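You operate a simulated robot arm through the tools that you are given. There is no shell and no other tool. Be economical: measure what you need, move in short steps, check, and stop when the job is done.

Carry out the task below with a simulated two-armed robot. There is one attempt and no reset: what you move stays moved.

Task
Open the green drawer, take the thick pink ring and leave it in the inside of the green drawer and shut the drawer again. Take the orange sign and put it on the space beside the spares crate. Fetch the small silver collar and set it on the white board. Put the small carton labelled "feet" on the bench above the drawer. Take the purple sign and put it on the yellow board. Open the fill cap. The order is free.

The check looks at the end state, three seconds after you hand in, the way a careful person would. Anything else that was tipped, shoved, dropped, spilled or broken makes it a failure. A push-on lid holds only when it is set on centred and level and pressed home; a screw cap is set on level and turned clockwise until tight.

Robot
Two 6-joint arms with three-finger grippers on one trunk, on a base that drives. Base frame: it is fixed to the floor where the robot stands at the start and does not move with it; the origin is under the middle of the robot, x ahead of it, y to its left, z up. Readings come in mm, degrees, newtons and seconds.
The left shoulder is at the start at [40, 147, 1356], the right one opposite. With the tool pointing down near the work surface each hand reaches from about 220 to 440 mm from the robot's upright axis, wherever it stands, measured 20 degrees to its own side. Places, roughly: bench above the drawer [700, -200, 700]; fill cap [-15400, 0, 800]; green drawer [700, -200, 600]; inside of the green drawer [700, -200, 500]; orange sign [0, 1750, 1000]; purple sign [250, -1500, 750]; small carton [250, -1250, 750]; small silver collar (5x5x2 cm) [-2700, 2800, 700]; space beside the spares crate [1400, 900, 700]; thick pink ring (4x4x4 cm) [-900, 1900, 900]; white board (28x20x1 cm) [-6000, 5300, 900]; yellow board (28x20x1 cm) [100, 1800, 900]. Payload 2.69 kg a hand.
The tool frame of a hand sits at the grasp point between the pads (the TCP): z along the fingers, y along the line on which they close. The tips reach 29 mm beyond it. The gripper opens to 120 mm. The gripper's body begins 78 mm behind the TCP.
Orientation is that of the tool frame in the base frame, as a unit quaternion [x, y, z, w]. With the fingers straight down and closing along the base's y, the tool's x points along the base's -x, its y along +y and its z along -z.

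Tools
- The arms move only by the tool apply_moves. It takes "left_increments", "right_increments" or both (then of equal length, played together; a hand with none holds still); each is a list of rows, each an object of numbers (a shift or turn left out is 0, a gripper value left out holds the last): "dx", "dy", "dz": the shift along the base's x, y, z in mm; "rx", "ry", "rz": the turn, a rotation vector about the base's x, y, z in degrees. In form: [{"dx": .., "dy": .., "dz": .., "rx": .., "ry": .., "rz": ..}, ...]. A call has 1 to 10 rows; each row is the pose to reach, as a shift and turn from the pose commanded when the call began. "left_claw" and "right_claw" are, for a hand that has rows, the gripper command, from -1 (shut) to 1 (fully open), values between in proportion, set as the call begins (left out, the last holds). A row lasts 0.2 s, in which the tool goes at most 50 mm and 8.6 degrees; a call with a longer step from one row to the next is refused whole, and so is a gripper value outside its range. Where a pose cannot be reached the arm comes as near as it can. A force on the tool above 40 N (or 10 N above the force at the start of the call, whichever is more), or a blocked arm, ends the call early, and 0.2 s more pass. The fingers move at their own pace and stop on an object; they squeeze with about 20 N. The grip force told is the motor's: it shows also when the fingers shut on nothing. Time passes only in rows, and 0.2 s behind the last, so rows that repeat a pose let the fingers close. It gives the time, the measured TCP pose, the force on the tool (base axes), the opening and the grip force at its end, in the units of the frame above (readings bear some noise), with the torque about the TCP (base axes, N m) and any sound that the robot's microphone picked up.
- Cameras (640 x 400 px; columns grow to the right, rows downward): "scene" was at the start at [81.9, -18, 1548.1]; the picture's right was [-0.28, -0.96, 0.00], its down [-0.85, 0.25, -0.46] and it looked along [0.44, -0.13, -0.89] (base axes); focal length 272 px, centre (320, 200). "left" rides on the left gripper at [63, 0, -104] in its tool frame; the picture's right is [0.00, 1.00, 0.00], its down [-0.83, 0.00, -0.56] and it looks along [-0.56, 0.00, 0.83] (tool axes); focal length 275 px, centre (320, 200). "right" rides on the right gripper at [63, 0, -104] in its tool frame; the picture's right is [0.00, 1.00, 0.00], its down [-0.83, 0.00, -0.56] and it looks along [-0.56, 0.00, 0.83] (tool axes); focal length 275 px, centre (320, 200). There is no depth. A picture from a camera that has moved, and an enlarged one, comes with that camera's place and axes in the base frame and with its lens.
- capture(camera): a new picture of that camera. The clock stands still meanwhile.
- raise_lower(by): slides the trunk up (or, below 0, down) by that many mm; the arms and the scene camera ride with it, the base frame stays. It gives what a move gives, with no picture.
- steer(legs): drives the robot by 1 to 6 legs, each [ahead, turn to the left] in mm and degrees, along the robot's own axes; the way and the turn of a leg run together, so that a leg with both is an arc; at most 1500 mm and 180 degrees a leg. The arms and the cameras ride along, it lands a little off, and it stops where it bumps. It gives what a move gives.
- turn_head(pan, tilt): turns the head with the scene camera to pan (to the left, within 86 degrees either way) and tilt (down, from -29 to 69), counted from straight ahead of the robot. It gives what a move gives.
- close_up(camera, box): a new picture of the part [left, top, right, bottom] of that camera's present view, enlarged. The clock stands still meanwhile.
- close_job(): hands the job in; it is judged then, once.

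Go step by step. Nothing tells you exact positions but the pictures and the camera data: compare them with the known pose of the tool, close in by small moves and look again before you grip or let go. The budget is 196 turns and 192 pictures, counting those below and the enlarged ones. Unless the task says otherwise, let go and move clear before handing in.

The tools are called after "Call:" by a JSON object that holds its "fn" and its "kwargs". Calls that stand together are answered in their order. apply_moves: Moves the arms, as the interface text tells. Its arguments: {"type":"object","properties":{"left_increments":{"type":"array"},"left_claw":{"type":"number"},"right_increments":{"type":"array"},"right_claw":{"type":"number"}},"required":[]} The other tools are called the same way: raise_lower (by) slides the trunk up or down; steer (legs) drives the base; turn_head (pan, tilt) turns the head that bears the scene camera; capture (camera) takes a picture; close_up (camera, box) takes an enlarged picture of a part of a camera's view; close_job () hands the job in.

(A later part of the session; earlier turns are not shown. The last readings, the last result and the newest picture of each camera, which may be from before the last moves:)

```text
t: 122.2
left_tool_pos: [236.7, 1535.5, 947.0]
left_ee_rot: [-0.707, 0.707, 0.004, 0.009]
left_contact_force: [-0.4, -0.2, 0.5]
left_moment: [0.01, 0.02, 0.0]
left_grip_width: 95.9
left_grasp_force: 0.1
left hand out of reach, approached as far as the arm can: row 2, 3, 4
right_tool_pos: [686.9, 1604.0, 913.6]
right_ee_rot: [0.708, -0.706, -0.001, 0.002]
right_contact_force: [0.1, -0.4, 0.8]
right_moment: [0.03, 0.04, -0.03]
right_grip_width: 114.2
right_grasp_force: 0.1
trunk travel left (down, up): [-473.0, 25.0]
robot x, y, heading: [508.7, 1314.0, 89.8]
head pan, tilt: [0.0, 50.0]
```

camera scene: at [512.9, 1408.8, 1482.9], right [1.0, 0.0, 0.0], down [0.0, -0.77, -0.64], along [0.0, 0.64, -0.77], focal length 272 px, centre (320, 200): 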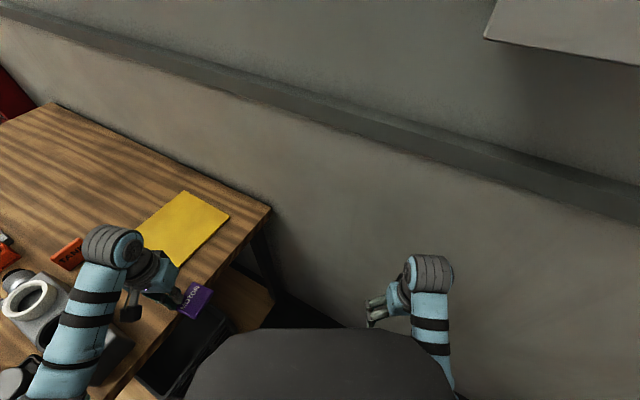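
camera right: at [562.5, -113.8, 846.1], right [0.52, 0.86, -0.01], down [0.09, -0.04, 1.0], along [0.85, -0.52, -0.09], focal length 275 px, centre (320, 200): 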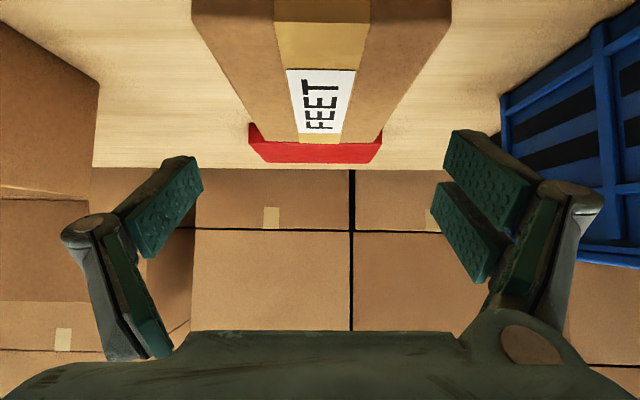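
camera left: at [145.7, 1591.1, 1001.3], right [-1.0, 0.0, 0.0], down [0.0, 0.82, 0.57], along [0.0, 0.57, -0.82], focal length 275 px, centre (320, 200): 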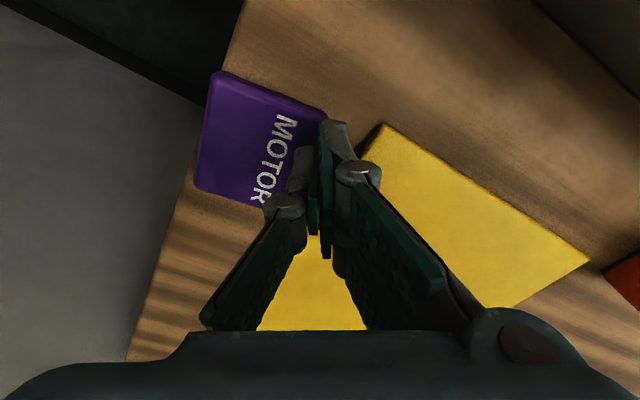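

Call:
{"fn": "steer", "kwargs": {"legs": [[0, 60.2]]}}

Call:
{"fn": "capture", "kwargs": {"camera": "scene"}}

```text
t: 125.2
left_tool_pos: [179.0, 1186.9, 946.7]
left_ee_rot: [0.967, -0.256, -0.008, -0.005]
left_contact_force: [0.3, 0.4, 0.8]
left_moment: [0.03, 0.0, -0.01]
left_grip_width: 96.1
left_grasp_force: 0.1
right_tool_pos: [345.0, 1611.3, 912.3]
right_ee_rot: [0.967, -0.254, 0.0, 0.003]
right_contact_force: [0.4, 0.6, -0.7]
right_moment: [-0.01, 0.0, 0.02]
right_grip_width: 114.1
right_grasp_force: 0.1
trunk travel left (down, up): [-473.0, 25.0]
robot x, y, heading: [510.1, 1311.6, 150.3]
head pan, tilt: [0.0, 50.0]
```

```text
132 pictures are left
camera scene: at [425.4, 1361.7, 1553.6], right [0.5, 0.87, 0.0], down [0.67, -0.38, -0.64], along [-0.56, 0.32, -0.77], focal length 272 px, centre (320, 200)
```

scene: 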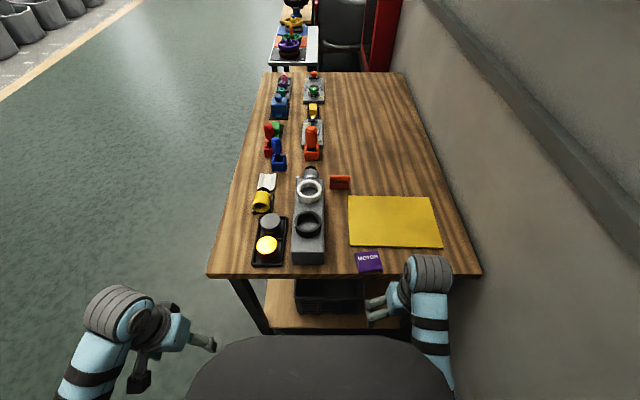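

Now I face the table squarely with everything in view. I'll bring the right hand over the purple plate.

Call:
{"fn": "apply_moves", "kwargs": {"right_increments": [{"dx": -41, "dy": 12}, {"dx": -82, "dy": 24}, {"dx": -122, "dy": 36}, {"dx": -160, "dy": 47, "dz": 10}], "right_claw": 0.85}}

Call:
{"fn": "capture", "kwargs": {"camera": "right"}}

```text
t: 126.2
left_tool_pos: [180.1, 1187.9, 946.3]
left_ee_rot: [0.967, -0.256, -0.008, -0.005]
left_contact_force: [-0.5, -0.1, -0.2]
left_moment: [-0.01, -0.02, -0.02]
left_grip_width: 96.0
left_grasp_force: 0.0
right_tool_pos: [182.9, 1657.6, 921.5]
right_ee_rot: [0.967, -0.254, 0.002, 0.002]
right_contact_force: [0.1, 0.1, -0.5]
right_moment: [0.0, -0.04, 0.01]
right_grip_width: 111.2
right_grasp_force: 0.0
trunk travel left (down, up): [-473.0, 25.0]
robot x, y, heading: [507.0, 1311.7, 150.4]
head pan, tilt: [0.0, 50.0]
```

```text
131 pictures are left
camera right: at [238.3, 1626.9, 1027.3], right [-0.49, -0.87, 0.0], down [-0.73, 0.41, 0.55], along [-0.48, 0.27, -0.83], focal length 275 px, centre (320, 200)
```

right: 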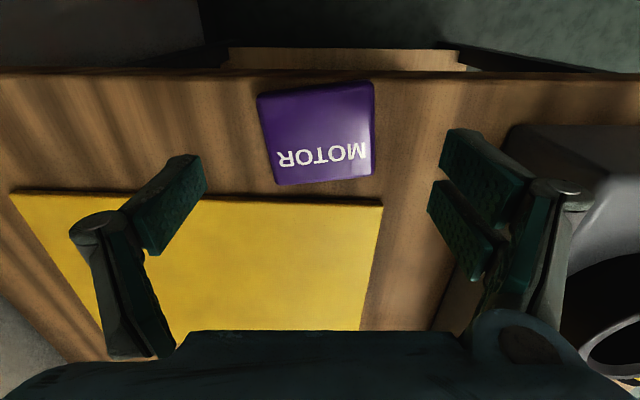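

The plate is centred under the right hand and about 6° rotated. I'll align, narrow the opening, descend to just above the table, and grip it across.

Call:
{"fn": "apply_moves", "kwargs": {"right_increments": [{"rz": 3, "dz": -5}, {"rz": 6, "dz": -15}, {"rz": 6, "dz": -30}, {"rz": 6, "dz": -43}], "right_claw": 0.5}}

Call:
{"fn": "capture", "kwargs": {"camera": "right"}}

```text
t: 127.2
left_tool_pos: [179.9, 1186.2, 947.2]
left_ee_rot: [0.967, -0.256, -0.009, -0.005]
left_contact_force: [0.0, -0.1, 0.3]
left_moment: [-0.01, 0.03, 0.02]
left_grip_width: 96.0
left_grasp_force: 0.1
right_tool_pos: [184.3, 1657.9, 879.6]
right_ee_rot: [0.979, -0.203, 0.0, 0.003]
right_contact_force: [-0.4, -0.1, -0.8]
right_moment: [0.02, -0.03, 0.0]
right_grip_width: 89.9
right_grasp_force: 0.1
trunk travel left (down, up): [-473.0, 25.0]
robot x, y, heading: [508.9, 1314.4, 150.2]
head pan, tilt: [0.0, 50.0]
```

```text
130 pictures are left
camera right: at [242.8, 1634.4, 985.0], right [-0.39, -0.92, 0.0], down [-0.76, 0.33, 0.55], along [-0.51, 0.22, -0.83], focal length 275 px, centre (320, 200)
```

right: 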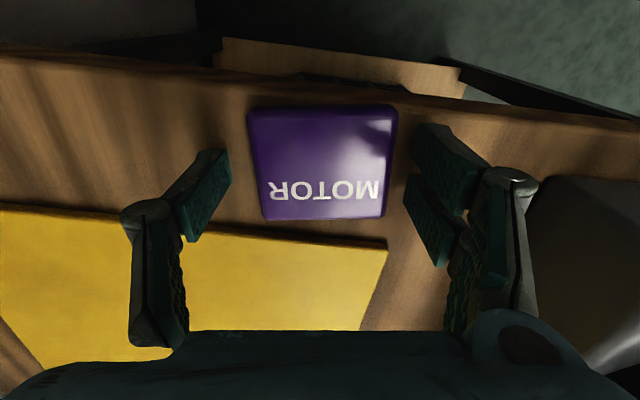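

Aligned. Two mm lower, then close.

Call:
{"fn": "apply_moves", "kwargs": {"right_increments": [{"dz": -2.5}]}}

Call:
{"fn": "apply_moves", "kwargs": {"right_increments": [{}, {}, {}], "right_claw": -1}}

Call:
{"fn": "apply_moves", "kwargs": {"right_increments": [{"dz": 15}, {"dz": 30}, {"dz": 45}]}}

Call:
{"fn": "capture", "kwargs": {"camera": "right"}}

```text
t: 127.6
left_tool_pos: [178.7, 1186.4, 946.1]
left_ee_rot: [0.967, -0.256, -0.007, -0.006]
left_contact_force: [-0.2, 0.0, -0.5]
left_moment: [-0.01, -0.01, -0.02]
left_grip_width: 96.0
left_grasp_force: 0.1
right_tool_pos: [183.4, 1658.6, 878.4]
right_ee_rot: [0.979, -0.204, 0.001, 0.002]
right_contact_force: [0.3, 0.4, 0.0]
right_moment: [-0.01, -0.02, -0.01]
right_grip_width: 90.0
right_grasp_force: 0.1
trunk travel left (down, up): [-473.0, 25.0]
robot x, y, heading: [509.7, 1309.6, 150.1]
head pan, tilt: [0.0, 50.0]
```

```text
t: 128.4
left_tool_pos: [179.7, 1186.7, 946.1]
left_ee_rot: [0.967, -0.256, -0.007, -0.004]
left_contact_force: [-0.1, -1.1, 0.1]
left_moment: [-0.01, 0.03, 0.01]
left_grip_width: 96.2
left_grasp_force: 0.0
right_tool_pos: [184.6, 1659.3, 877.9]
right_ee_rot: [0.979, -0.204, 0.001, 0.002]
right_contact_force: [-0.3, -0.3, 0.4]
right_moment: [0.07, 0.01, -0.01]
right_grip_width: 69.7
right_grasp_force: 20.2
trunk travel left (down, up): [-473.0, 25.0]
robot x, y, heading: [511.8, 1314.1, 150.2]
head pan, tilt: [0.0, 50.0]
```

```text
t: 129.2
left_tool_pos: [179.1, 1187.2, 945.5]
left_ee_rot: [0.967, -0.256, -0.008, -0.005]
left_contact_force: [0.6, 0.2, -0.1]
left_moment: [0.03, 0.01, 0.0]
left_grip_width: 95.6
left_grasp_force: 0.1
right_tool_pos: [184.8, 1658.4, 921.9]
right_ee_rot: [0.979, -0.204, 0.002, 0.002]
right_contact_force: [0.4, 0.7, -0.4]
right_moment: [0.0, 0.02, 0.01]
right_grip_width: 69.2
right_grasp_force: 20.1
trunk travel left (down, up): [-473.0, 25.0]
robot x, y, heading: [507.8, 1314.0, 150.2]
head pan, tilt: [0.0, 50.0]
```

```text
129 pictures are left
camera right: at [242.8, 1634.7, 1027.3], right [-0.39, -0.92, 0.0], down [-0.76, 0.33, 0.55], along [-0.51, 0.22, -0.83], focal length 275 px, centre (320, 200)
```

right: 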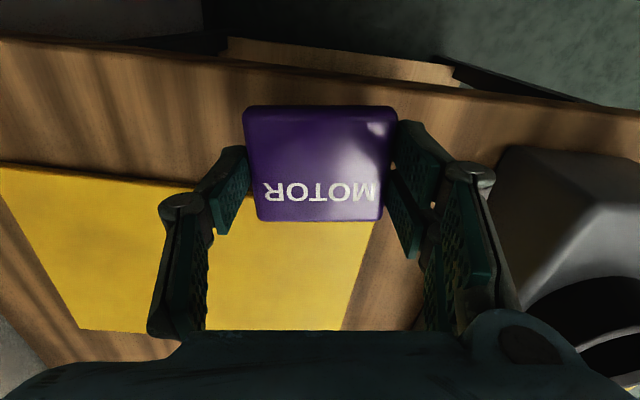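

The plate is held flat. Moving it over the yellow board.

Call:
{"fn": "apply_moves", "kwargs": {"right_increments": [{"dx": -28, "dy": 28}, {"dx": -56, "dy": 56}, {"dx": -85, "dy": 85}]}}

Call:
{"fn": "capture", "kwargs": {"camera": "right"}}

Call:
{"fn": "capture", "kwargs": {"camera": "scene"}}

```text
t: 130.0
left_tool_pos: [180.2, 1186.9, 947.0]
left_ee_rot: [0.967, -0.256, -0.008, -0.006]
left_contact_force: [0.4, -0.8, 0.0]
left_moment: [0.0, 0.0, -0.02]
left_grip_width: 95.8
left_grasp_force: 0.0
right_tool_pos: [129.5, 1722.8, 926.6]
right_ee_rot: [0.979, -0.203, 0.0, 0.002]
right_contact_force: [0.2, -0.4, -0.8]
right_moment: [-0.02, 0.01, 0.03]
right_grip_width: 69.4
right_grasp_force: 20.0
right hand out of reach, approached as far as the arm can: row 3
trunk travel left (down, up): [-473.0, 25.0]
robot x, y, heading: [511.1, 1309.4, 150.1]
head pan, tilt: [0.0, 50.0]
```

```text
128 pictures are left
camera right: at [187.7, 1698.6, 1031.1], right [-0.39, -0.92, 0.0], down [-0.76, 0.33, 0.56], along [-0.51, 0.22, -0.83], focal length 275 px, centre (320, 200)
```

right: 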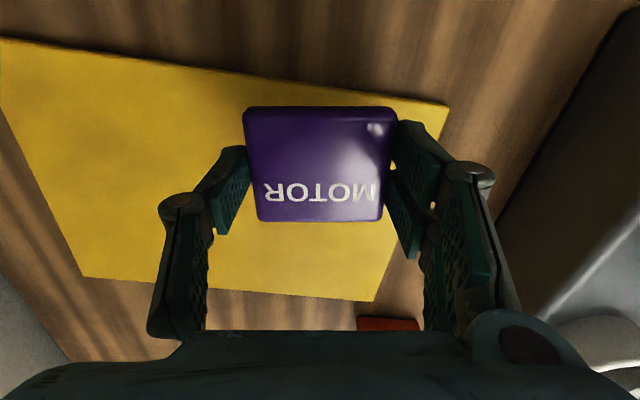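

```text
127 pictures are left
camera scene: at [425.8, 1361.4, 1553.6], right [0.5, 0.87, 0.0], down [0.66, -0.38, -0.64], along [-0.56, 0.32, -0.77], focal length 272 px, centre (320, 200)
```

scene: 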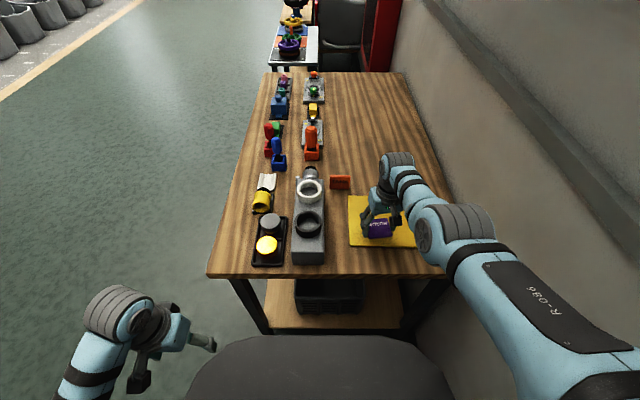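

The plate needs ~40 mm more inward; I'll nudge the base forward 40 mm.

Call:
{"fn": "steer", "kwargs": {"legs": [[45, 0]]}}

Call:
{"fn": "capture", "kwargs": {"camera": "right"}}

```text
t: 130.9
left_tool_pos: [148.8, 1204.8, 949.6]
left_ee_rot: [0.967, -0.256, -0.012, -0.007]
left_contact_force: [0.8, -0.5, 0.0]
left_moment: [0.06, 0.06, 0.01]
left_grip_width: 95.6
left_grasp_force: 0.0
right_tool_pos: [97.5, 1740.0, 929.7]
right_ee_rot: [0.979, -0.203, -0.004, 0.0]
right_contact_force: [0.6, -1.0, 0.0]
right_moment: [0.1, 0.13, -0.03]
right_grip_width: 69.3
right_grasp_force: 19.6
trunk travel left (down, up): [-473.0, 25.0]
robot x, y, heading: [470.7, 1336.9, 150.2]
head pan, tilt: [0.0, 50.0]
```

```text
126 pictures are left
camera right: at [155.9, 1715.7, 1035.1], right [-0.39, -0.92, 0.0], down [-0.76, 0.33, 0.56], along [-0.52, 0.22, -0.83], focal length 275 px, centre (320, 200)
```

right: 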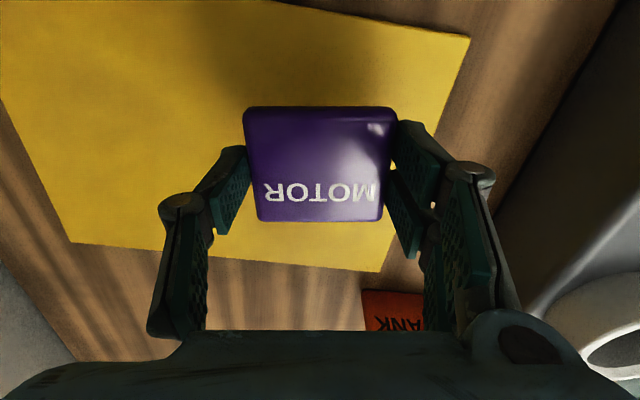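

Centred enough on the board. Lowering to touch.

Call:
{"fn": "apply_moves", "kwargs": {"right_increments": [{"dz": -12}, {"dz": -24}, {"dz": -34}, {"dz": -38}]}}

Call:
{"fn": "apply_moves", "kwargs": {"right_increments": [{"dz": -2}, {"dz": -4}]}}

Call:
{"fn": "capture", "kwargs": {"camera": "right"}}

```text
t: 131.9
left_tool_pos: [140.0, 1208.6, 945.8]
left_ee_rot: [0.967, -0.256, -0.007, -0.004]
left_contact_force: [-1.0, -0.2, -0.1]
left_moment: [-0.01, 0.0, -0.01]
left_grip_width: 95.9
left_grasp_force: 0.0
right_tool_pos: [100.2, 1740.4, 895.3]
right_ee_rot: [0.979, -0.202, 0.001, 0.002]
right_contact_force: [0.0, 0.6, -1.6]
right_moment: [-0.01, -0.03, 0.0]
right_grip_width: 69.6
right_grasp_force: 19.5
right hand out of reach, approached as far as the arm can: row 1, 2, 3, 4
trunk travel left (down, up): [-473.0, 25.0]
robot x, y, heading: [471.1, 1331.0, 150.2]
head pan, tilt: [0.0, 50.0]
```

```text
t: 132.5
left_tool_pos: [140.8, 1209.3, 946.8]
left_ee_rot: [0.967, -0.256, -0.008, -0.005]
left_contact_force: [-0.4, 0.7, -0.1]
left_moment: [0.01, -0.04, 0.01]
left_grip_width: 95.9
left_grasp_force: 0.0
right_tool_pos: [102.0, 1740.0, 893.5]
right_ee_rot: [0.979, -0.202, 0.002, 0.002]
right_contact_force: [0.4, -0.4, -0.3]
right_moment: [0.01, -0.01, -0.02]
right_grip_width: 69.2
right_grasp_force: 19.5
trunk travel left (down, up): [-473.0, 25.0]
robot x, y, heading: [470.3, 1336.3, 150.1]
head pan, tilt: [0.0, 50.0]
```

```text
125 pictures are left
camera right: at [161.0, 1715.3, 998.0], right [-0.39, -0.92, 0.0], down [-0.76, 0.33, 0.55], along [-0.51, 0.21, -0.83], focal length 275 px, centre (320, 200)
```

right: 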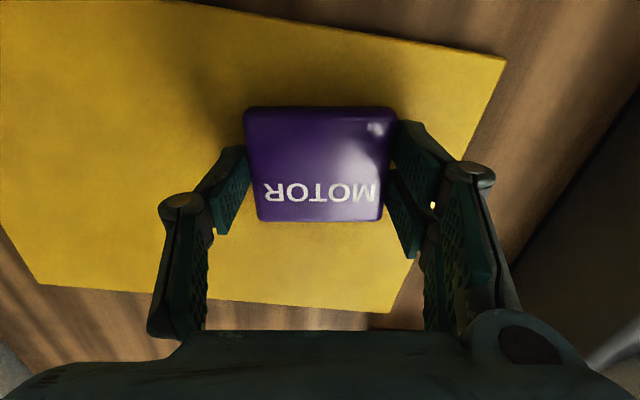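

Call:
{"fn": "raise_lower", "kwargs": {"by": -4}}

Call:
{"fn": "raise_lower", "kwargs": {"by": -3}}

```text
t: 133.0
left_tool_pos: [140.6, 1208.1, 940.8]
left_ee_rot: [0.967, -0.256, -0.008, -0.005]
left_contact_force: [0.2, -0.4, 0.8]
left_moment: [0.0, -0.02, 0.03]
left_grip_width: 96.1
left_grasp_force: 0.1
right_tool_pos: [102.7, 1738.6, 889.5]
right_ee_rot: [0.979, -0.203, 0.001, 0.002]
right_contact_force: [0.0, 0.8, -0.3]
right_moment: [-0.02, 0.02, 0.0]
right_grip_width: 69.5
right_grasp_force: 19.9
trunk travel left (down, up): [-469.0, 29.0]
robot x, y, heading: [469.9, 1338.2, 150.2]
head pan, tilt: [0.0, 50.0]
```

```text
t: 133.6
left_tool_pos: [142.1, 1207.0, 940.6]
left_ee_rot: [0.967, -0.256, -0.008, -0.004]
left_contact_force: [0.5, -0.7, -0.3]
left_moment: [0.02, 0.02, 0.0]
left_grip_width: 96.3
left_grasp_force: 0.0
right_tool_pos: [103.2, 1739.1, 885.2]
right_ee_rot: [0.979, -0.204, 0.001, 0.002]
right_contact_force: [0.3, -1.0, 2.1]
right_moment: [0.06, 0.08, -0.01]
right_grip_width: 69.6
right_grasp_force: 20.4
trunk travel left (down, up): [-466.0, 32.0]
robot x, y, heading: [473.2, 1334.0, 150.4]
head pan, tilt: [0.0, 50.0]
```

Contact felt at 885. Releasing and rising.

Call:
{"fn": "apply_moves", "kwargs": {"right_increments": [{}, {}], "right_claw": 0.5}}

Call:
{"fn": "raise_lower", "kwargs": {"by": 30}}

Call:
{"fn": "apply_moves", "kwargs": {"right_increments": [{"dz": 20}, {"dz": 40}]}}

Call:
{"fn": "capture", "kwargs": {"camera": "right"}}

```text
t: 134.2
left_tool_pos: [140.5, 1207.8, 939.6]
left_ee_rot: [0.966, -0.257, -0.008, -0.005]
left_contact_force: [0.9, 0.0, 0.5]
left_moment: [0.04, -0.02, 0.02]
left_grip_width: 96.0
left_grasp_force: 0.0
right_tool_pos: [102.8, 1739.1, 886.8]
right_ee_rot: [0.979, -0.202, 0.0, 0.001]
right_contact_force: [-0.1, 0.4, 0.1]
right_moment: [0.01, -0.03, -0.01]
right_grip_width: 90.1
right_grasp_force: 0.1
trunk travel left (down, up): [-466.0, 32.0]
robot x, y, heading: [471.4, 1335.2, 150.3]
head pan, tilt: [0.0, 50.0]
```

```text
t: 134.9
left_tool_pos: [141.2, 1207.3, 968.4]
left_ee_rot: [0.967, -0.256, -0.007, -0.004]
left_contact_force: [0.0, 0.3, -0.6]
left_moment: [0.03, -0.02, 0.01]
left_grip_width: 95.8
left_grasp_force: 0.1
right_tool_pos: [103.3, 1739.4, 916.9]
right_ee_rot: [0.979, -0.203, 0.001, 0.003]
right_contact_force: [0.0, 0.0, -0.6]
right_moment: [0.02, -0.02, -0.01]
right_grip_width: 90.1
right_grasp_force: 0.0
trunk travel left (down, up): [-496.0, 2.0]
robot x, y, heading: [468.9, 1331.3, 150.2]
head pan, tilt: [0.0, 50.0]
```

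```text
t: 135.5
left_tool_pos: [142.0, 1208.1, 969.2]
left_ee_rot: [0.967, -0.256, -0.007, -0.004]
left_contact_force: [0.3, -0.1, 0.2]
left_moment: [0.01, 0.01, -0.01]
left_grip_width: 96.0
left_grasp_force: 0.1
right_tool_pos: [105.3, 1739.6, 956.1]
right_ee_rot: [0.979, -0.202, 0.0, 0.002]
right_contact_force: [0.1, -0.7, 0.1]
right_moment: [0.0, 0.04, 0.01]
right_grip_width: 89.8
right_grasp_force: 0.1
trunk travel left (down, up): [-496.0, 2.0]
robot x, y, heading: [470.8, 1334.2, 150.3]
head pan, tilt: [0.0, 50.0]
```

```text
124 pictures are left
camera right: at [163.0, 1715.1, 1061.0], right [-0.39, -0.92, 0.0], down [-0.76, 0.33, 0.55], along [-0.51, 0.21, -0.83], focal length 275 px, centre (320, 200)
```

right: 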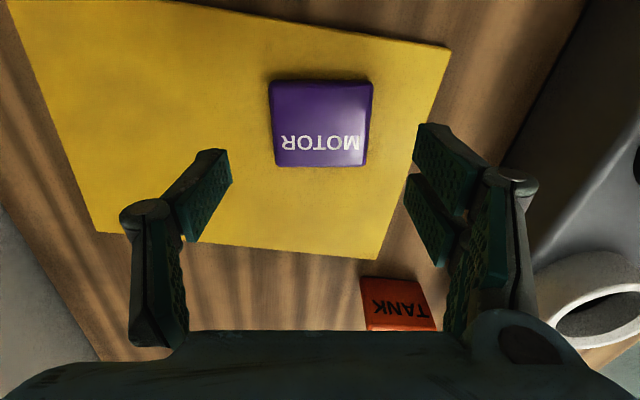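

The purple sign lies on the yellow board. Now checking how the orange TANK sign sits.

Call:
{"fn": "close_up", "kwargs": {"camera": "scene", "box": [250, 130, 410, 230]}}

```text
4.00 times, centred on (330, 180) of scene
camera zoom: at [387.1, 1383.2, 1575.8], right [0.5, 0.87, 0.0], down [0.67, -0.38, -0.64], along [-0.56, 0.32, -0.77], focal length 1088 px, centre (280, 280)
```

zoom: 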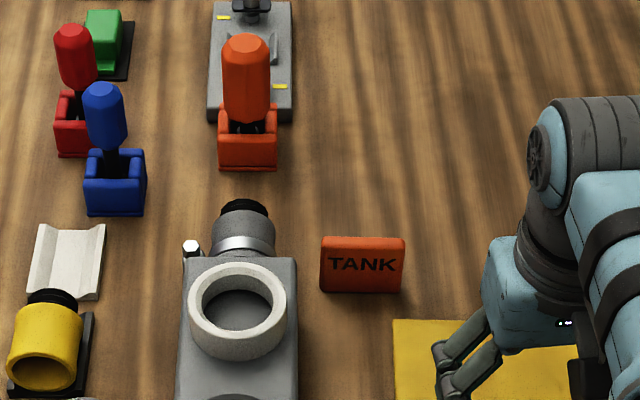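

The TANK sign stands upright close to the grey unit, face toward me, ~325 mm in from this edge. I'll measure the unit's height and gap with another close-up.

Call:
{"fn": "close_up", "kwargs": {"camera": "scene", "box": [270, 170, 390, 290]}}

Call:
{"fn": "capture", "kwargs": {"camera": "left"}}

```text
3.33 times, centred on (330, 230) of scene
camera zoom: at [387.1, 1383.2, 1575.8], right [0.5, 0.87, 0.0], down [0.67, -0.38, -0.64], along [-0.56, 0.32, -0.77], focal length 906 px, centre (287, 100)
```

zoom: 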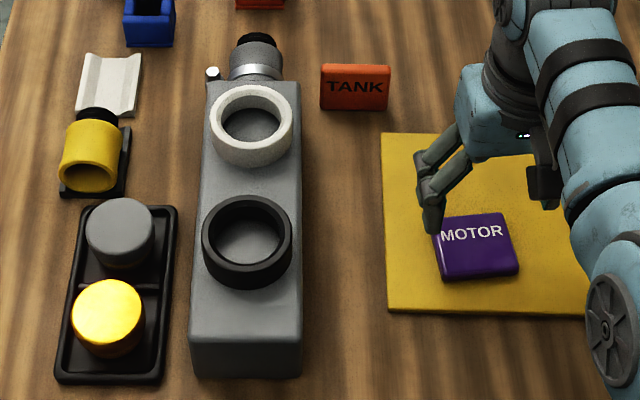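

```text
121 pictures are left
camera left: at [197.6, 1175.0, 1072.5], right [-0.5, -0.87, -0.01], down [-0.71, 0.41, 0.57], along [-0.49, 0.29, -0.82], focal length 275 px, centre (320, 200)
```

left: 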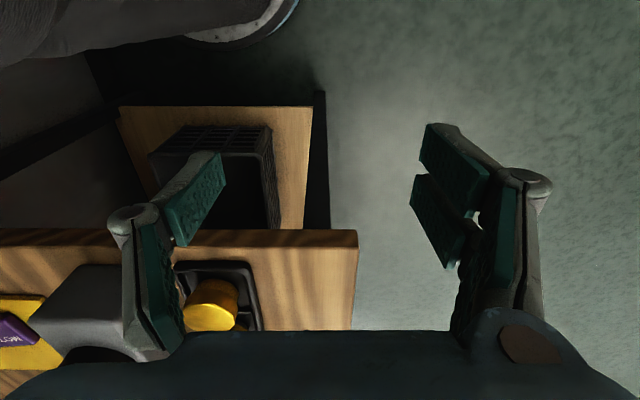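

The unit's top is at ~915 with a 20 mm gap to the sign. I'll reach in pitched forward, from slightly right, to grip the sign by its side edges near the top. First to a hover above and right of it.

Call:
{"fn": "apply_moves", "kwargs": {"right_increments": [{"dx": -20, "dz": 8, "rx": 3.6, "ry": 6.2, "rz": 0.6}, {"dx": -40, "dz": 14, "rx": 7.2, "ry": 12.4, "rz": 1.2}, {"dx": -60, "dz": 20, "rx": 10.8, "ry": 18.6, "rz": 1.8}, {"dx": -80, "dz": 26, "rx": 14.4, "ry": 24.8, "rz": 2.4}, {"dx": -100, "dz": 32, "rx": 18, "ry": 31, "rz": 3}, {"dx": -121, "dy": 2, "dz": 38, "rx": 21.6, "ry": 37.2, "rz": 3.5}, {"dx": -142, "dy": 4, "dz": 44, "rx": 25, "ry": 43.3, "rz": 4}], "right_claw": 0.4}}

Call:
{"fn": "capture", "kwargs": {"camera": "right"}}

Call:
{"fn": "capture", "kwargs": {"camera": "scene"}}

```text
t: 137.1
left_tool_pos: [141.5, 1208.7, 969.0]
left_ee_rot: [0.966, -0.257, -0.008, -0.005]
left_contact_force: [-1.2, 0.4, 1.4]
left_moment: [0.0, 0.01, -0.01]
left_grip_width: 95.9
left_grasp_force: 0.1
right_tool_pos: [-40.5, 1743.5, 998.3]
right_ee_rot: [0.894, -0.15, -0.401, -0.13]
right_contact_force: [0.4, 0.1, 0.0]
right_moment: [-0.02, 0.01, -0.02]
right_grip_width: 84.4
right_grasp_force: 0.2
trunk travel left (down, up): [-496.0, 2.0]
robot x, y, heading: [474.8, 1334.1, 150.7]
head pan, tilt: [0.0, 50.0]
```

```text
120 pictures are left
camera right: at [70.6, 1696.5, 1019.3], right [-0.37, -0.92, -0.12], down [-0.15, -0.06, 0.99], along [-0.92, 0.38, -0.12], focal length 275 px, centre (320, 200)
```

right: 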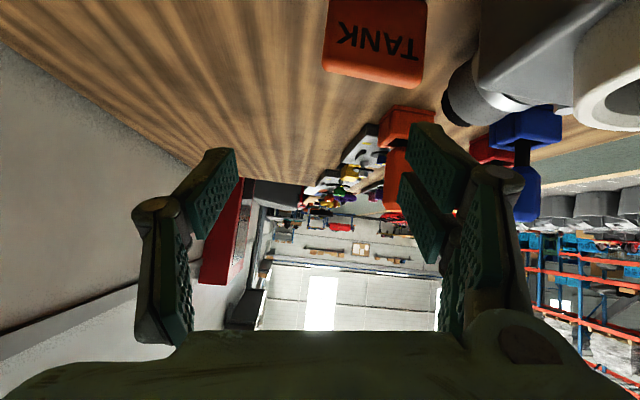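

```text
119 pictures are left
camera scene: at [385.8, 1383.7, 1575.6], right [0.5, 0.87, 0.0], down [0.67, -0.38, -0.64], along [-0.56, 0.32, -0.77], focal length 272 px, centre (320, 200)
```

scene: 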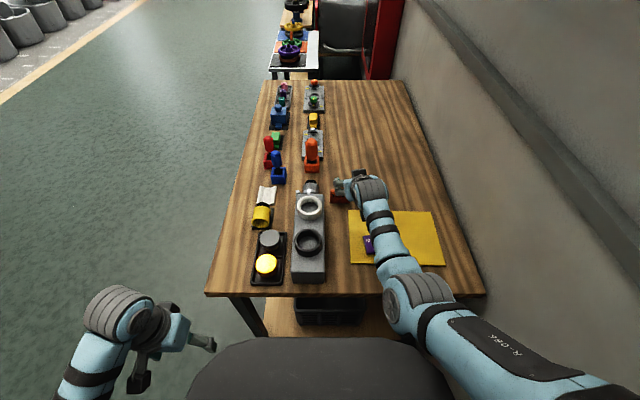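

The hover worked. I'll take out the roll, move right above the sign, and look.

Call:
{"fn": "apply_moves", "kwargs": {"right_increments": [{"dx": -18, "dy": -2, "rx": -2.1, "ry": 0.9}, {"dx": -36, "dy": -3, "rx": -4.3, "ry": 1.8}, {"dx": -54, "dy": -5, "rx": -6.4, "ry": 2.7}]}}

Call:
{"fn": "capture", "kwargs": {"camera": "right"}}

```text
t: 137.9
left_tool_pos: [140.6, 1209.2, 969.4]
left_ee_rot: [0.967, -0.256, -0.008, -0.005]
left_contact_force: [-0.2, 0.6, -0.3]
left_moment: [-0.02, -0.02, 0.03]
left_grip_width: 95.9
left_grasp_force: 0.0
right_tool_pos: [-80.5, 1735.3, 1001.7]
right_ee_rot: [0.891, -0.171, -0.411, -0.085]
right_contact_force: [0.8, 0.0, 0.1]
right_moment: [0.03, 0.01, -0.02]
right_grip_width: 84.0
right_grasp_force: 0.0
right hand out of reach, approached as far as the arm can: row 3
trunk travel left (down, up): [-496.0, 2.0]
robot x, y, heading: [470.0, 1336.9, 150.2]
head pan, tilt: [0.0, 50.0]
```

```text
118 pictures are left
camera right: at [32.1, 1691.0, 1022.0], right [-0.37, -0.93, -0.02], down [-0.11, 0.03, 0.99], along [-0.92, 0.37, -0.12], focal length 275 px, centre (320, 200)
```

right: 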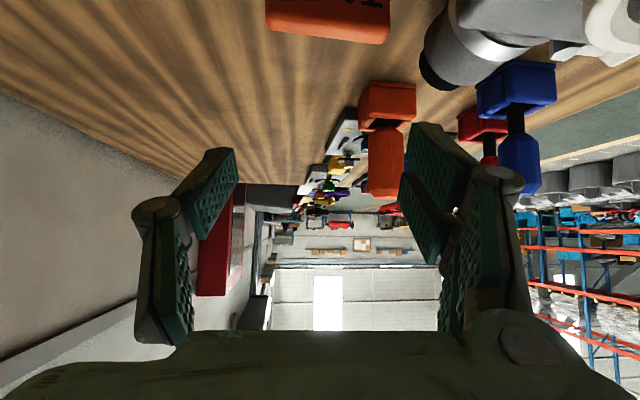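

Call:
{"fn": "steer", "kwargs": {"legs": [[18, 0]]}}

Call:
{"fn": "raise_lower", "kwargs": {"by": -60}}

Call:
{"fn": "capture", "kwargs": {"camera": "right"}}

Call:
{"fn": "close_up", "kwargs": {"camera": "scene", "box": [260, 110, 420, 230]}}

```text
t: 138.7
left_tool_pos: [128.6, 1215.7, 969.0]
left_ee_rot: [0.967, -0.256, -0.01, -0.005]
left_contact_force: [0.5, -1.1, -0.3]
left_moment: [0.02, 0.06, -0.02]
left_grip_width: 96.2
left_grasp_force: 0.1
right_tool_pos: [-92.5, 1743.9, 1004.6]
right_ee_rot: [0.891, -0.171, -0.412, -0.086]
right_contact_force: [0.2, -0.6, 0.1]
right_moment: [0.02, 0.01, 0.03]
right_grip_width: 84.0
right_grasp_force: 0.1
trunk travel left (down, up): [-496.0, 2.0]
robot x, y, heading: [456.5, 1343.9, 150.2]
head pan, tilt: [0.0, 50.0]
```

```text
t: 139.7
left_tool_pos: [124.6, 1217.3, 910.1]
left_ee_rot: [0.967, -0.256, -0.007, -0.004]
left_contact_force: [0.0, 0.2, 1.3]
left_moment: [-0.02, -0.02, 0.0]
left_grip_width: 95.8
left_grasp_force: 0.1
right_tool_pos: [-96.1, 1745.2, 942.3]
right_ee_rot: [0.891, -0.171, -0.411, -0.086]
right_contact_force: [-0.4, -0.2, -1.0]
right_moment: [0.01, -0.03, -0.04]
right_grip_width: 84.3
right_grasp_force: 0.2
trunk travel left (down, up): [-436.0, 62.0]
robot x, y, heading: [455.4, 1344.1, 150.6]
head pan, tilt: [0.0, 50.0]
```

```text
117 pictures are left
camera right: at [15.8, 1700.6, 962.0], right [-0.37, -0.93, -0.02], down [-0.11, 0.03, 0.99], along [-0.92, 0.37, -0.12], focal length 275 px, centre (320, 200)
```

right: 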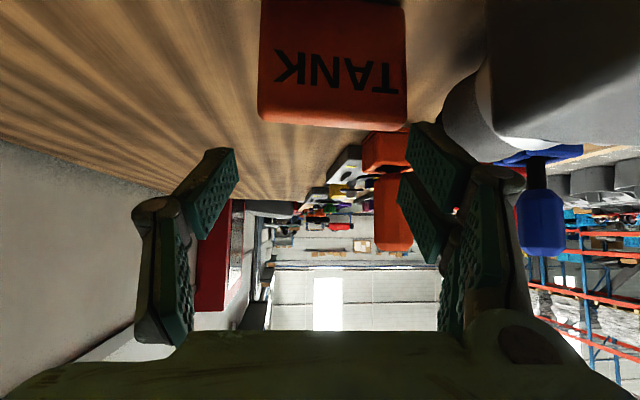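

```text
3.33 times, centred on (340, 170) of scene
camera zoom: at [369.7, 1393.1, 1516.2], right [0.5, 0.87, 0.0], down [0.67, -0.38, -0.64], along [-0.56, 0.32, -0.77], focal length 906 px, centre (253, 300)
```

zoom: 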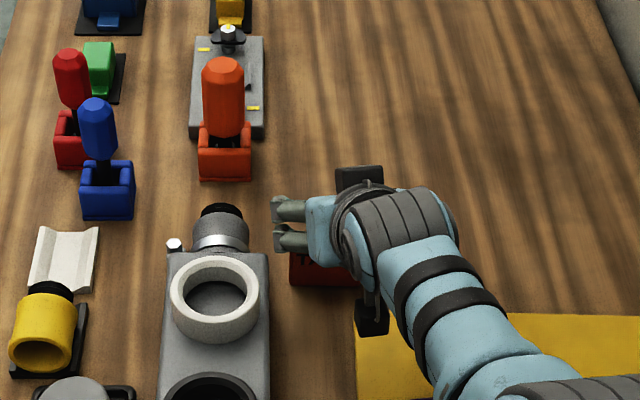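

The sign is ahead between the fingers, ~6 mm toward the left finger. Correcting and lowering 45 mm more.

Call:
{"fn": "apply_moves", "kwargs": {"right_increments": [{"dx": -4, "dy": -5}]}}

Call:
{"fn": "raise_lower", "kwargs": {"by": -30}}

Call:
{"fn": "capture", "kwargs": {"camera": "right"}}

Call:
{"fn": "close_up", "kwargs": {"camera": "scene", "box": [270, 120, 390, 210]}}

```text
t: 140.1
left_tool_pos: [125.8, 1217.7, 909.1]
left_ee_rot: [0.966, -0.257, -0.007, -0.005]
left_contact_force: [0.3, -0.5, -0.7]
left_moment: [0.0, 0.01, 0.02]
left_grip_width: 96.1
left_grasp_force: 0.0
right_tool_pos: [-98.1, 1739.3, 942.4]
right_ee_rot: [0.892, -0.171, -0.411, -0.085]
right_contact_force: [0.1, 0.1, -0.2]
right_moment: [0.05, 0.0, -0.02]
right_grip_width: 83.9
right_grasp_force: 0.1
trunk travel left (down, up): [-436.0, 62.0]
robot x, y, heading: [453.9, 1343.0, 150.5]
head pan, tilt: [0.0, 50.0]
```

```text
t: 140.8
left_tool_pos: [124.5, 1217.9, 879.5]
left_ee_rot: [0.966, -0.257, -0.007, -0.004]
left_contact_force: [-0.2, 0.0, 0.9]
left_moment: [-0.02, -0.02, 0.02]
left_grip_width: 95.9
left_grasp_force: 0.0
right_tool_pos: [-99.3, 1740.0, 911.5]
right_ee_rot: [0.892, -0.172, -0.41, -0.085]
right_contact_force: [1.9, 2.5, -0.9]
right_moment: [0.08, 0.01, 0.07]
right_grip_width: 82.3
right_grasp_force: 0.1
trunk travel left (down, up): [-406.0, 92.0]
robot x, y, heading: [452.7, 1344.1, 150.2]
head pan, tilt: [0.0, 50.0]
```

```text
115 pictures are left
camera right: at [13.3, 1695.6, 931.4], right [-0.37, -0.93, -0.01], down [-0.11, 0.03, 0.99], along [-0.92, 0.37, -0.12], focal length 275 px, centre (320, 200)
```

right: 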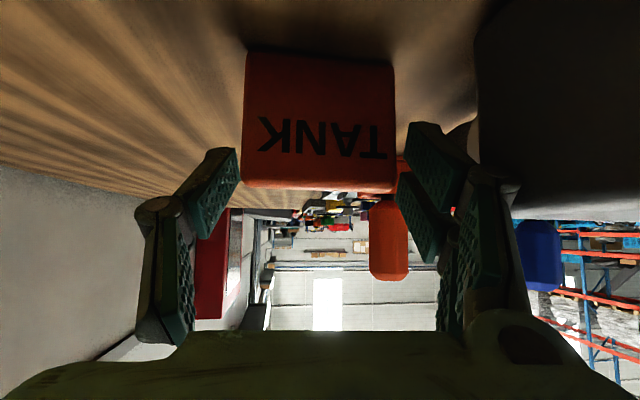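

```text
4.44 times, centred on (330, 165) of scene
camera zoom: at [370.3, 1393.3, 1485.8], right [0.5, 0.87, 0.0], down [0.67, -0.38, -0.64], along [-0.56, 0.32, -0.77], focal length 1208 px, centre (276, 356)
```

zoom: 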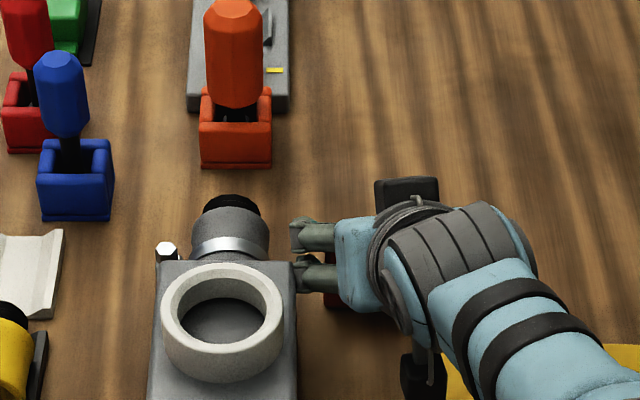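

The left knuckle lightly brushes the unit. I'll narrow the opening, which gains clearance, then descend a bit more.

Call:
{"fn": "apply_moves", "kwargs": {"right_increments": [{}, {}], "right_claw": 0.27}}

Call:
{"fn": "raise_lower", "kwargs": {"by": -8}}

Call:
{"fn": "capture", "kwargs": {"camera": "right"}}

```text
t: 141.4
left_tool_pos: [126.7, 1216.9, 878.3]
left_ee_rot: [0.967, -0.256, -0.008, -0.005]
left_contact_force: [-0.6, 0.6, 1.3]
left_moment: [-0.02, -0.01, 0.0]
left_grip_width: 96.0
left_grasp_force: 0.1
right_tool_pos: [-99.5, 1740.4, 912.2]
right_ee_rot: [0.891, -0.171, -0.411, -0.085]
right_contact_force: [0.5, 0.3, 0.1]
right_moment: [0.02, 0.0, -0.03]
right_grip_width: 76.1
right_grasp_force: 0.1
trunk travel left (down, up): [-406.0, 92.0]
robot x, y, heading: [456.7, 1341.6, 150.3]
head pan, tilt: [0.0, 50.0]
```

```text
t: 142.0
left_tool_pos: [124.3, 1216.7, 872.4]
left_ee_rot: [0.967, -0.256, -0.008, -0.005]
left_contact_force: [-0.6, 0.1, -0.4]
left_moment: [0.02, 0.01, 0.03]
left_grip_width: 96.1
left_grasp_force: 0.1
right_tool_pos: [-99.2, 1740.6, 904.3]
right_ee_rot: [0.892, -0.171, -0.411, -0.085]
right_contact_force: [0.2, -0.2, -0.1]
right_moment: [-0.01, -0.01, 0.03]
right_grip_width: 76.2
right_grasp_force: 0.2
trunk travel left (down, up): [-398.0, 100.0]
robot x, y, heading: [454.4, 1343.0, 150.2]
head pan, tilt: [0.0, 50.0]
```

```text
113 pictures are left
camera right: at [13.0, 1695.2, 923.7], right [-0.37, -0.93, -0.01], down [-0.11, 0.03, 0.99], along [-0.92, 0.37, -0.12], focal length 275 px, centre (320, 200)
```

right: 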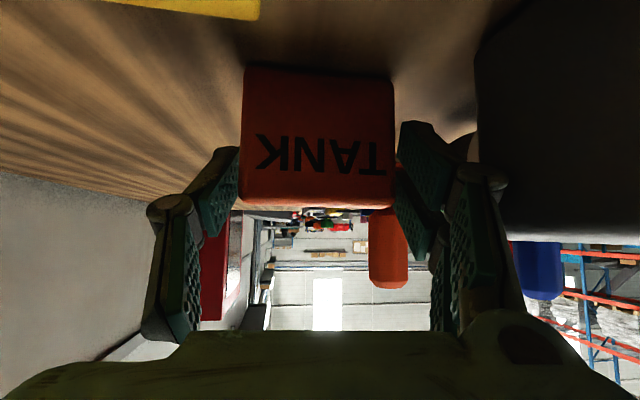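

Fingers straddle the sign without contact. Closing and checking.

Call:
{"fn": "apply_moves", "kwargs": {"right_increments": [{}, {}, {}], "right_claw": -1}}

Call:
{"fn": "capture", "kwargs": {"camera": "right"}}

```text
t: 142.8
left_tool_pos: [125.2, 1217.9, 870.9]
left_ee_rot: [0.967, -0.256, -0.008, -0.004]
left_contact_force: [-0.1, -0.1, -0.4]
left_moment: [-0.04, 0.01, 0.0]
left_grip_width: 96.2
left_grasp_force: 0.1
right_tool_pos: [-98.8, 1741.2, 904.3]
right_ee_rot: [0.892, -0.171, -0.411, -0.085]
right_contact_force: [0.4, 0.1, 0.8]
right_moment: [-0.06, 0.01, -0.03]
right_grip_width: 69.6
right_grasp_force: 20.1
trunk travel left (down, up): [-398.0, 100.0]
robot x, y, heading: [453.8, 1345.1, 150.3]
head pan, tilt: [0.0, 50.0]
```

```text
112 pictures are left
camera right: at [13.2, 1695.2, 924.1], right [-0.37, -0.93, -0.01], down [-0.11, 0.03, 0.99], along [-0.92, 0.37, -0.12], focal length 275 px, centre (320, 200)
```

right: 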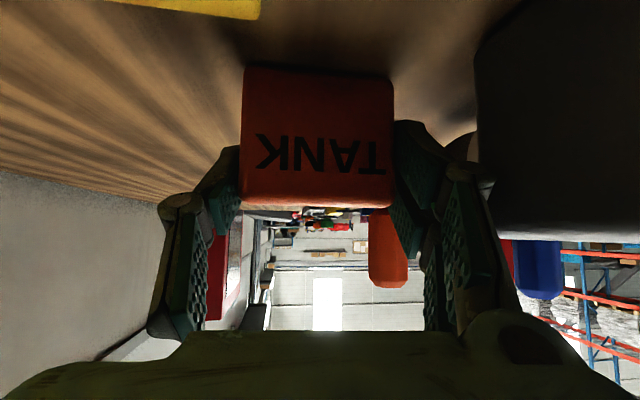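

Gripped. Lifting straight up with the trunk.

Call:
{"fn": "raise_lower", "kwargs": {"by": 98}}

Call:
{"fn": "capture", "kwargs": {"camera": "right"}}

```text
t: 144.1
left_tool_pos: [124.4, 1217.5, 969.5]
left_ee_rot: [0.967, -0.256, -0.008, -0.004]
left_contact_force: [-0.1, 1.0, 0.9]
left_moment: [0.01, 0.01, 0.02]
left_grip_width: 95.9
left_grasp_force: 0.0
right_tool_pos: [-98.1, 1739.7, 1001.7]
right_ee_rot: [0.892, -0.17, -0.411, -0.085]
right_contact_force: [-0.7, 0.1, 0.6]
right_moment: [-0.02, 0.01, -0.01]
right_grip_width: 69.8
right_grasp_force: 20.3
trunk travel left (down, up): [-496.0, 2.0]
robot x, y, heading: [455.3, 1344.5, 150.3]
head pan, tilt: [0.0, 50.0]
```

```text
111 pictures are left
camera right: at [13.2, 1695.2, 1021.9], right [-0.37, -0.93, -0.01], down [-0.11, 0.03, 0.99], along [-0.92, 0.37, -0.12], focal length 275 px, centre (320, 200)
```

right: 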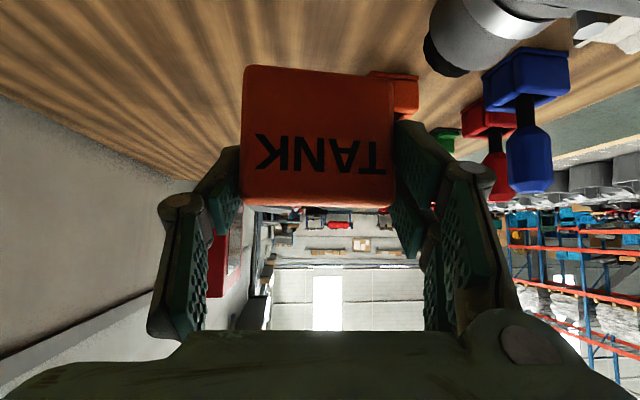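

The orange sign is in hand. Backing the base off 230 mm, then retracting the right hand to straight-down.

Call:
{"fn": "steer", "kwargs": {"legs": [[-230, 0]]}}

Call:
{"fn": "apply_moves", "kwargs": {"right_increments": [{"dx": 26, "dy": 2, "dz": -4, "rx": -2.8, "ry": -6.5, "rz": -0.2}, {"dx": 53, "dy": 3, "dz": -10, "rx": -5.6, "ry": -13, "rz": -0.5}, {"dx": 80, "dy": 5, "dz": -17, "rx": -8.4, "ry": -19.5, "rz": -0.7}, {"dx": 106, "dy": 6, "dz": -25, "rx": -11.3, "ry": -26, "rz": -1}, {"dx": 133, "dy": 8, "dz": -32, "rx": -14.1, "ry": -32.5, "rz": -1.2}, {"dx": 160, "dy": 9, "dz": -40, "rx": -16.9, "ry": -39, "rz": -1.5}, {"dx": 186, "dy": 11, "dz": -46, "rx": -19.7, "ry": -45.5, "rz": -1.7}]}}

```text
t: 145.9
left_tool_pos: [323.7, 1103.7, 967.5]
left_ee_rot: [0.967, -0.255, -0.005, -0.005]
left_contact_force: [-0.4, 0.0, 0.5]
left_moment: [-0.04, 0.0, 0.0]
left_grip_width: 96.2
left_grasp_force: 0.0
right_tool_pos: [99.7, 1627.4, 999.6]
right_ee_rot: [0.892, -0.17, -0.41, -0.084]
right_contact_force: [-0.5, 0.5, -1.4]
right_moment: [0.01, 0.0, -0.01]
right_grip_width: 69.5
right_grasp_force: 20.1
trunk travel left (down, up): [-496.0, 2.0]
robot x, y, heading: [657.9, 1229.6, 150.5]
head pan, tilt: [0.0, 50.0]
```

```text
t: 147.5
left_tool_pos: [327.5, 1101.4, 968.6]
left_ee_rot: [0.967, -0.255, -0.008, -0.005]
left_contact_force: [0.0, 0.0, 0.2]
left_moment: [-0.02, -0.01, 0.0]
left_grip_width: 96.0
left_grasp_force: 0.0
right_tool_pos: [278.2, 1640.5, 951.1]
right_ee_rot: [0.979, -0.204, 0.002, 0.0]
right_contact_force: [0.1, -0.6, -0.5]
right_moment: [-0.02, 0.0, 0.02]
right_grip_width: 69.7
right_grasp_force: 20.0
right hand out of reach, approached as far as the arm can: row 1, 2, 3, 4, 5, 6, 7
trunk travel left (down, up): [-496.0, 2.0]
robot x, y, heading: [655.7, 1229.8, 150.1]
head pan, tilt: [0.0, 50.0]
```

Call:
{"fn": "apply_moves", "kwargs": {"right_increments": [{"dx": 37, "dy": -21, "dz": -8}, {"dx": 74, "dy": -43, "dz": -16}, {"dx": 111, "dy": -64, "dz": -24}, {"dx": 147, "dy": -85, "dz": -32}]}}

Call:
{"fn": "capture", "kwargs": {"camera": "scene"}}

```text
t: 148.5
left_tool_pos: [327.8, 1101.3, 967.9]
left_ee_rot: [0.967, -0.255, -0.008, -0.004]
left_contact_force: [0.1, 0.4, -0.1]
left_moment: [-0.02, 0.0, 0.0]
left_grip_width: 95.8
left_grasp_force: 0.0
right_tool_pos: [320.2, 1606.8, 849.4]
right_ee_rot: [0.979, -0.203, 0.0, 0.0]
right_contact_force: [-0.1, -0.3, -1.3]
right_moment: [-0.03, 0.01, -0.01]
right_grip_width: 69.6
right_grasp_force: 19.7
right hand out of reach, approached as far as the arm can: row 1, 2, 3, 4
trunk travel left (down, up): [-496.0, 2.0]
robot x, y, heading: [658.4, 1227.5, 150.5]
head pan, tilt: [0.0, 50.0]
```

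```text
110 pictures are left
camera scene: at [572.7, 1277.5, 1575.7], right [0.49, 0.87, 0.0], down [0.67, -0.38, -0.64], along [-0.56, 0.32, -0.77], focal length 272 px, centre (320, 200)
```

scene: 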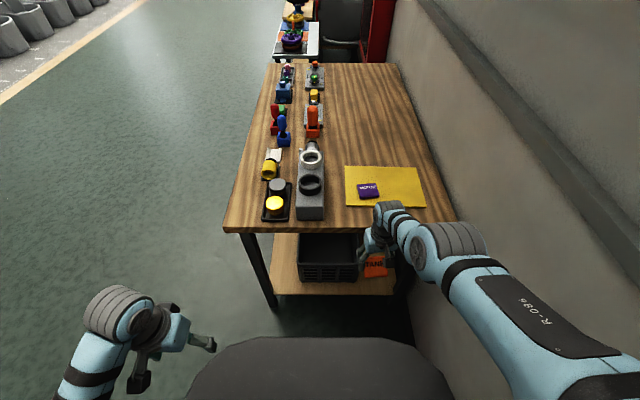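

Turning left through 180° (away from the wall) to face the bench's left end.

Call:
{"fn": "steer", "kwargs": {"legs": [[0, 90], [0, 89.5]]}}

Call:
{"fn": "capture", "kwargs": {"camera": "scene"}}

Call:
{"fn": "capture", "kwargs": {"camera": "right"}}

```text
t: 156.5
left_tool_pos: [989.1, 1349.5, 968.8]
left_ee_rot: [0.268, 0.963, -0.005, 0.007]
left_contact_force: [0.3, 0.3, 0.2]
left_moment: [0.0, -0.01, -0.02]
left_grip_width: 96.2
left_grasp_force: 0.2
right_tool_pos: [983.3, 843.3, 849.0]
right_ee_rot: [0.215, 0.977, 0.0, -0.001]
right_contact_force: [-0.6, 0.0, -0.9]
right_moment: [-0.03, -0.01, -0.01]
right_grip_width: 69.8
right_grasp_force: 20.3
trunk travel left (down, up): [-496.0, 2.0]
robot x, y, heading: [653.2, 1229.8, -31.1]
head pan, tilt: [0.0, 50.0]
```

```text
109 pictures are left
camera scene: at [740.5, 1179.0, 1575.7], right [-0.52, -0.86, 0.0], down [-0.66, 0.4, -0.64], along [0.55, -0.33, -0.77], focal length 272 px, centre (320, 200)
```

scene: 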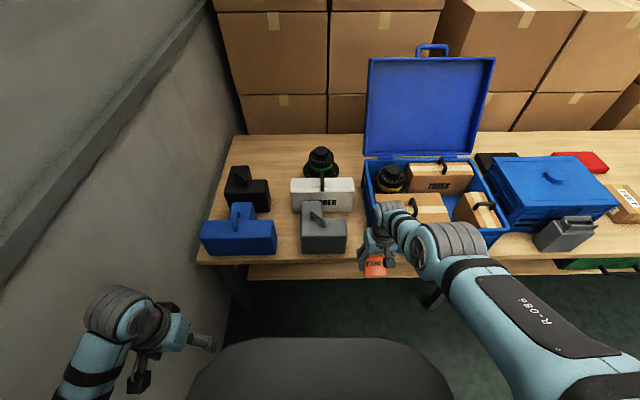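

```text
108 pictures are left
camera right: at [927.2, 870.4, 954.7], right [0.42, 0.91, 0.0], down [0.76, -0.35, 0.56], along [0.5, -0.23, -0.83], focal length 275 px, centre (320, 200)
```

right: 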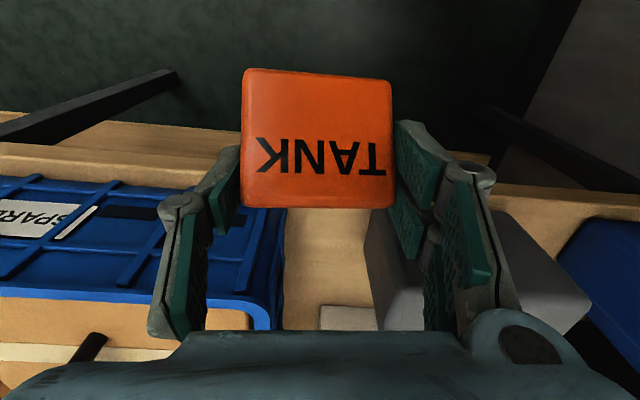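

The crate labelled SPARES is the open blue one; I'm looking for the free bench space to its left among the cans. A close-up will tell.

Call:
{"fn": "close_up", "kwargs": {"camera": "scene", "box": [190, 120, 400, 280]}}

Call:
{"fn": "capture", "kwargs": {"camera": "left"}}

```text
2.50 times, centred on (295, 200) of scene
camera zoom: at [740.5, 1179.0, 1575.7], right [-0.52, -0.86, 0.0], down [-0.66, 0.4, -0.64], along [0.55, -0.33, -0.77], focal length 680 px, centre (382, 200)
```

zoom: 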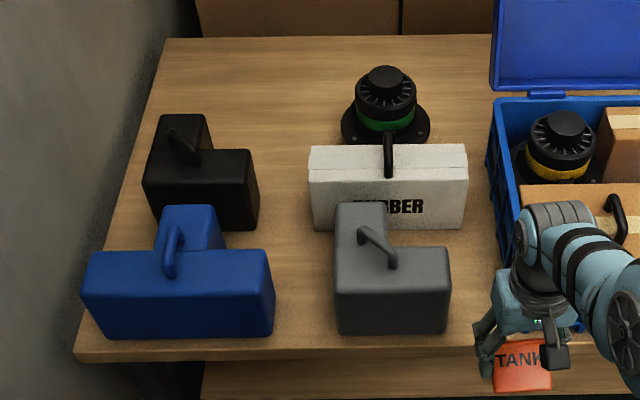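

```text
106 pictures are left
camera left: at [933.9, 1382.6, 1072.4], right [0.52, 0.85, -0.01], down [0.7, -0.42, 0.57], along [0.49, -0.3, -0.82], focal length 275 px, centre (320, 200)
```

left: 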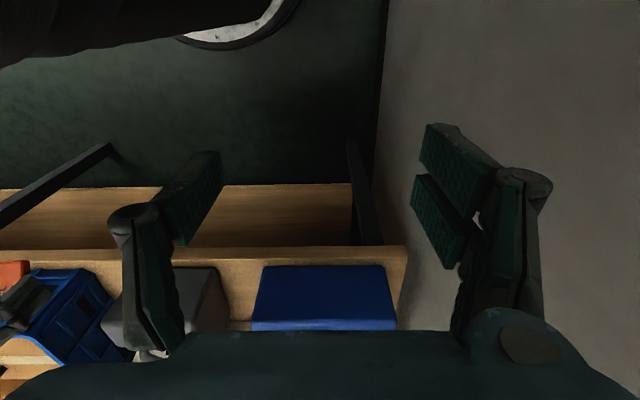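

The free spot is the corridor between the blue/black blocks and the grey/RUBBER ones, slightly left of me. I'll shift the base about 95 mm left by a small zigzag.

Call:
{"fn": "steer", "kwargs": {"legs": [[-120, 0], [0, 36.5], [165, 0], [0, -35]]}}

Call:
{"fn": "capture", "kwargs": {"camera": "scene"}}

```text
t: 160.1
left_tool_pos: [825.6, 1590.6, 968.7]
left_ee_rot: [-0.042, 0.999, -0.008, 0.004]
left_contact_force: [-8.9, -3.2, -1.6]
left_moment: [0.16, -0.73, 0.12]
left_grip_width: 94.0
left_grasp_force: 0.2
right_tool_pos: [1121.9, 1179.1, 853.5]
right_ee_rot: [-0.093, 0.996, -0.002, 0.003]
right_contact_force: [-1.0, 1.5, -0.4]
right_moment: [-0.05, -0.05, 0.0]
right_grip_width: 69.6
right_grasp_force: 19.7
trunk travel left (down, up): [-496.0, 2.0]
robot x, y, heading: [636.0, 1297.5, 4.8]
head pan, tilt: [0.0, 50.0]
stopped in leg 3: the force on the tool passed its limit at 92 N (the readings are from after the stop); the commanded pose is now the measured one
```

```text
105 pictures are left
camera scene: at [724.1, 1312.3, 1576.3], right [0.08, -1.0, 0.0], down [-0.76, -0.06, -0.65], along [0.65, 0.05, -0.76], focal length 272 px, centre (320, 200)
```

scene: 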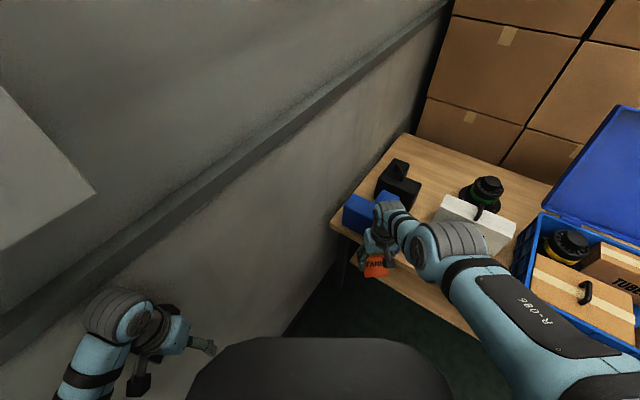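

The left hand brushed the wall only. I'll draw it in and check before continuing.

Call:
{"fn": "apply_moves", "kwargs": {"left_increments": [{"dx": 10, "dy": -40, "dz": -10}, {"dx": 25, "dy": -80, "dz": -30}, {"dx": 40, "dy": -115, "dz": -50}, {"dx": 60, "dy": -150, "dz": -70}]}}

```text
t: 161.1
left_tool_pos: [882.6, 1550.9, 897.0]
left_ee_rot: [-0.022, 0.994, 0.106, -0.002]
left_contact_force: [0.9, -0.2, -0.9]
left_moment: [-0.01, -0.01, 0.0]
left_grip_width: 95.9
left_grasp_force: 0.1
left hand out of reach, approached as far as the arm can: row 1
right_tool_pos: [1128.9, 1176.4, 848.7]
right_ee_rot: [-0.093, 0.996, -0.001, -0.001]
right_contact_force: [0.0, 0.5, -1.0]
right_moment: [-0.04, 0.0, -0.04]
right_grip_width: 69.9
right_grasp_force: 19.9
trunk travel left (down, up): [-496.0, 2.0]
robot x, y, heading: [635.9, 1295.8, 4.3]
head pan, tilt: [0.0, 50.0]
stopped in row 4 (left hand): the arm was blocked; the commanded pose is now the measured one
```

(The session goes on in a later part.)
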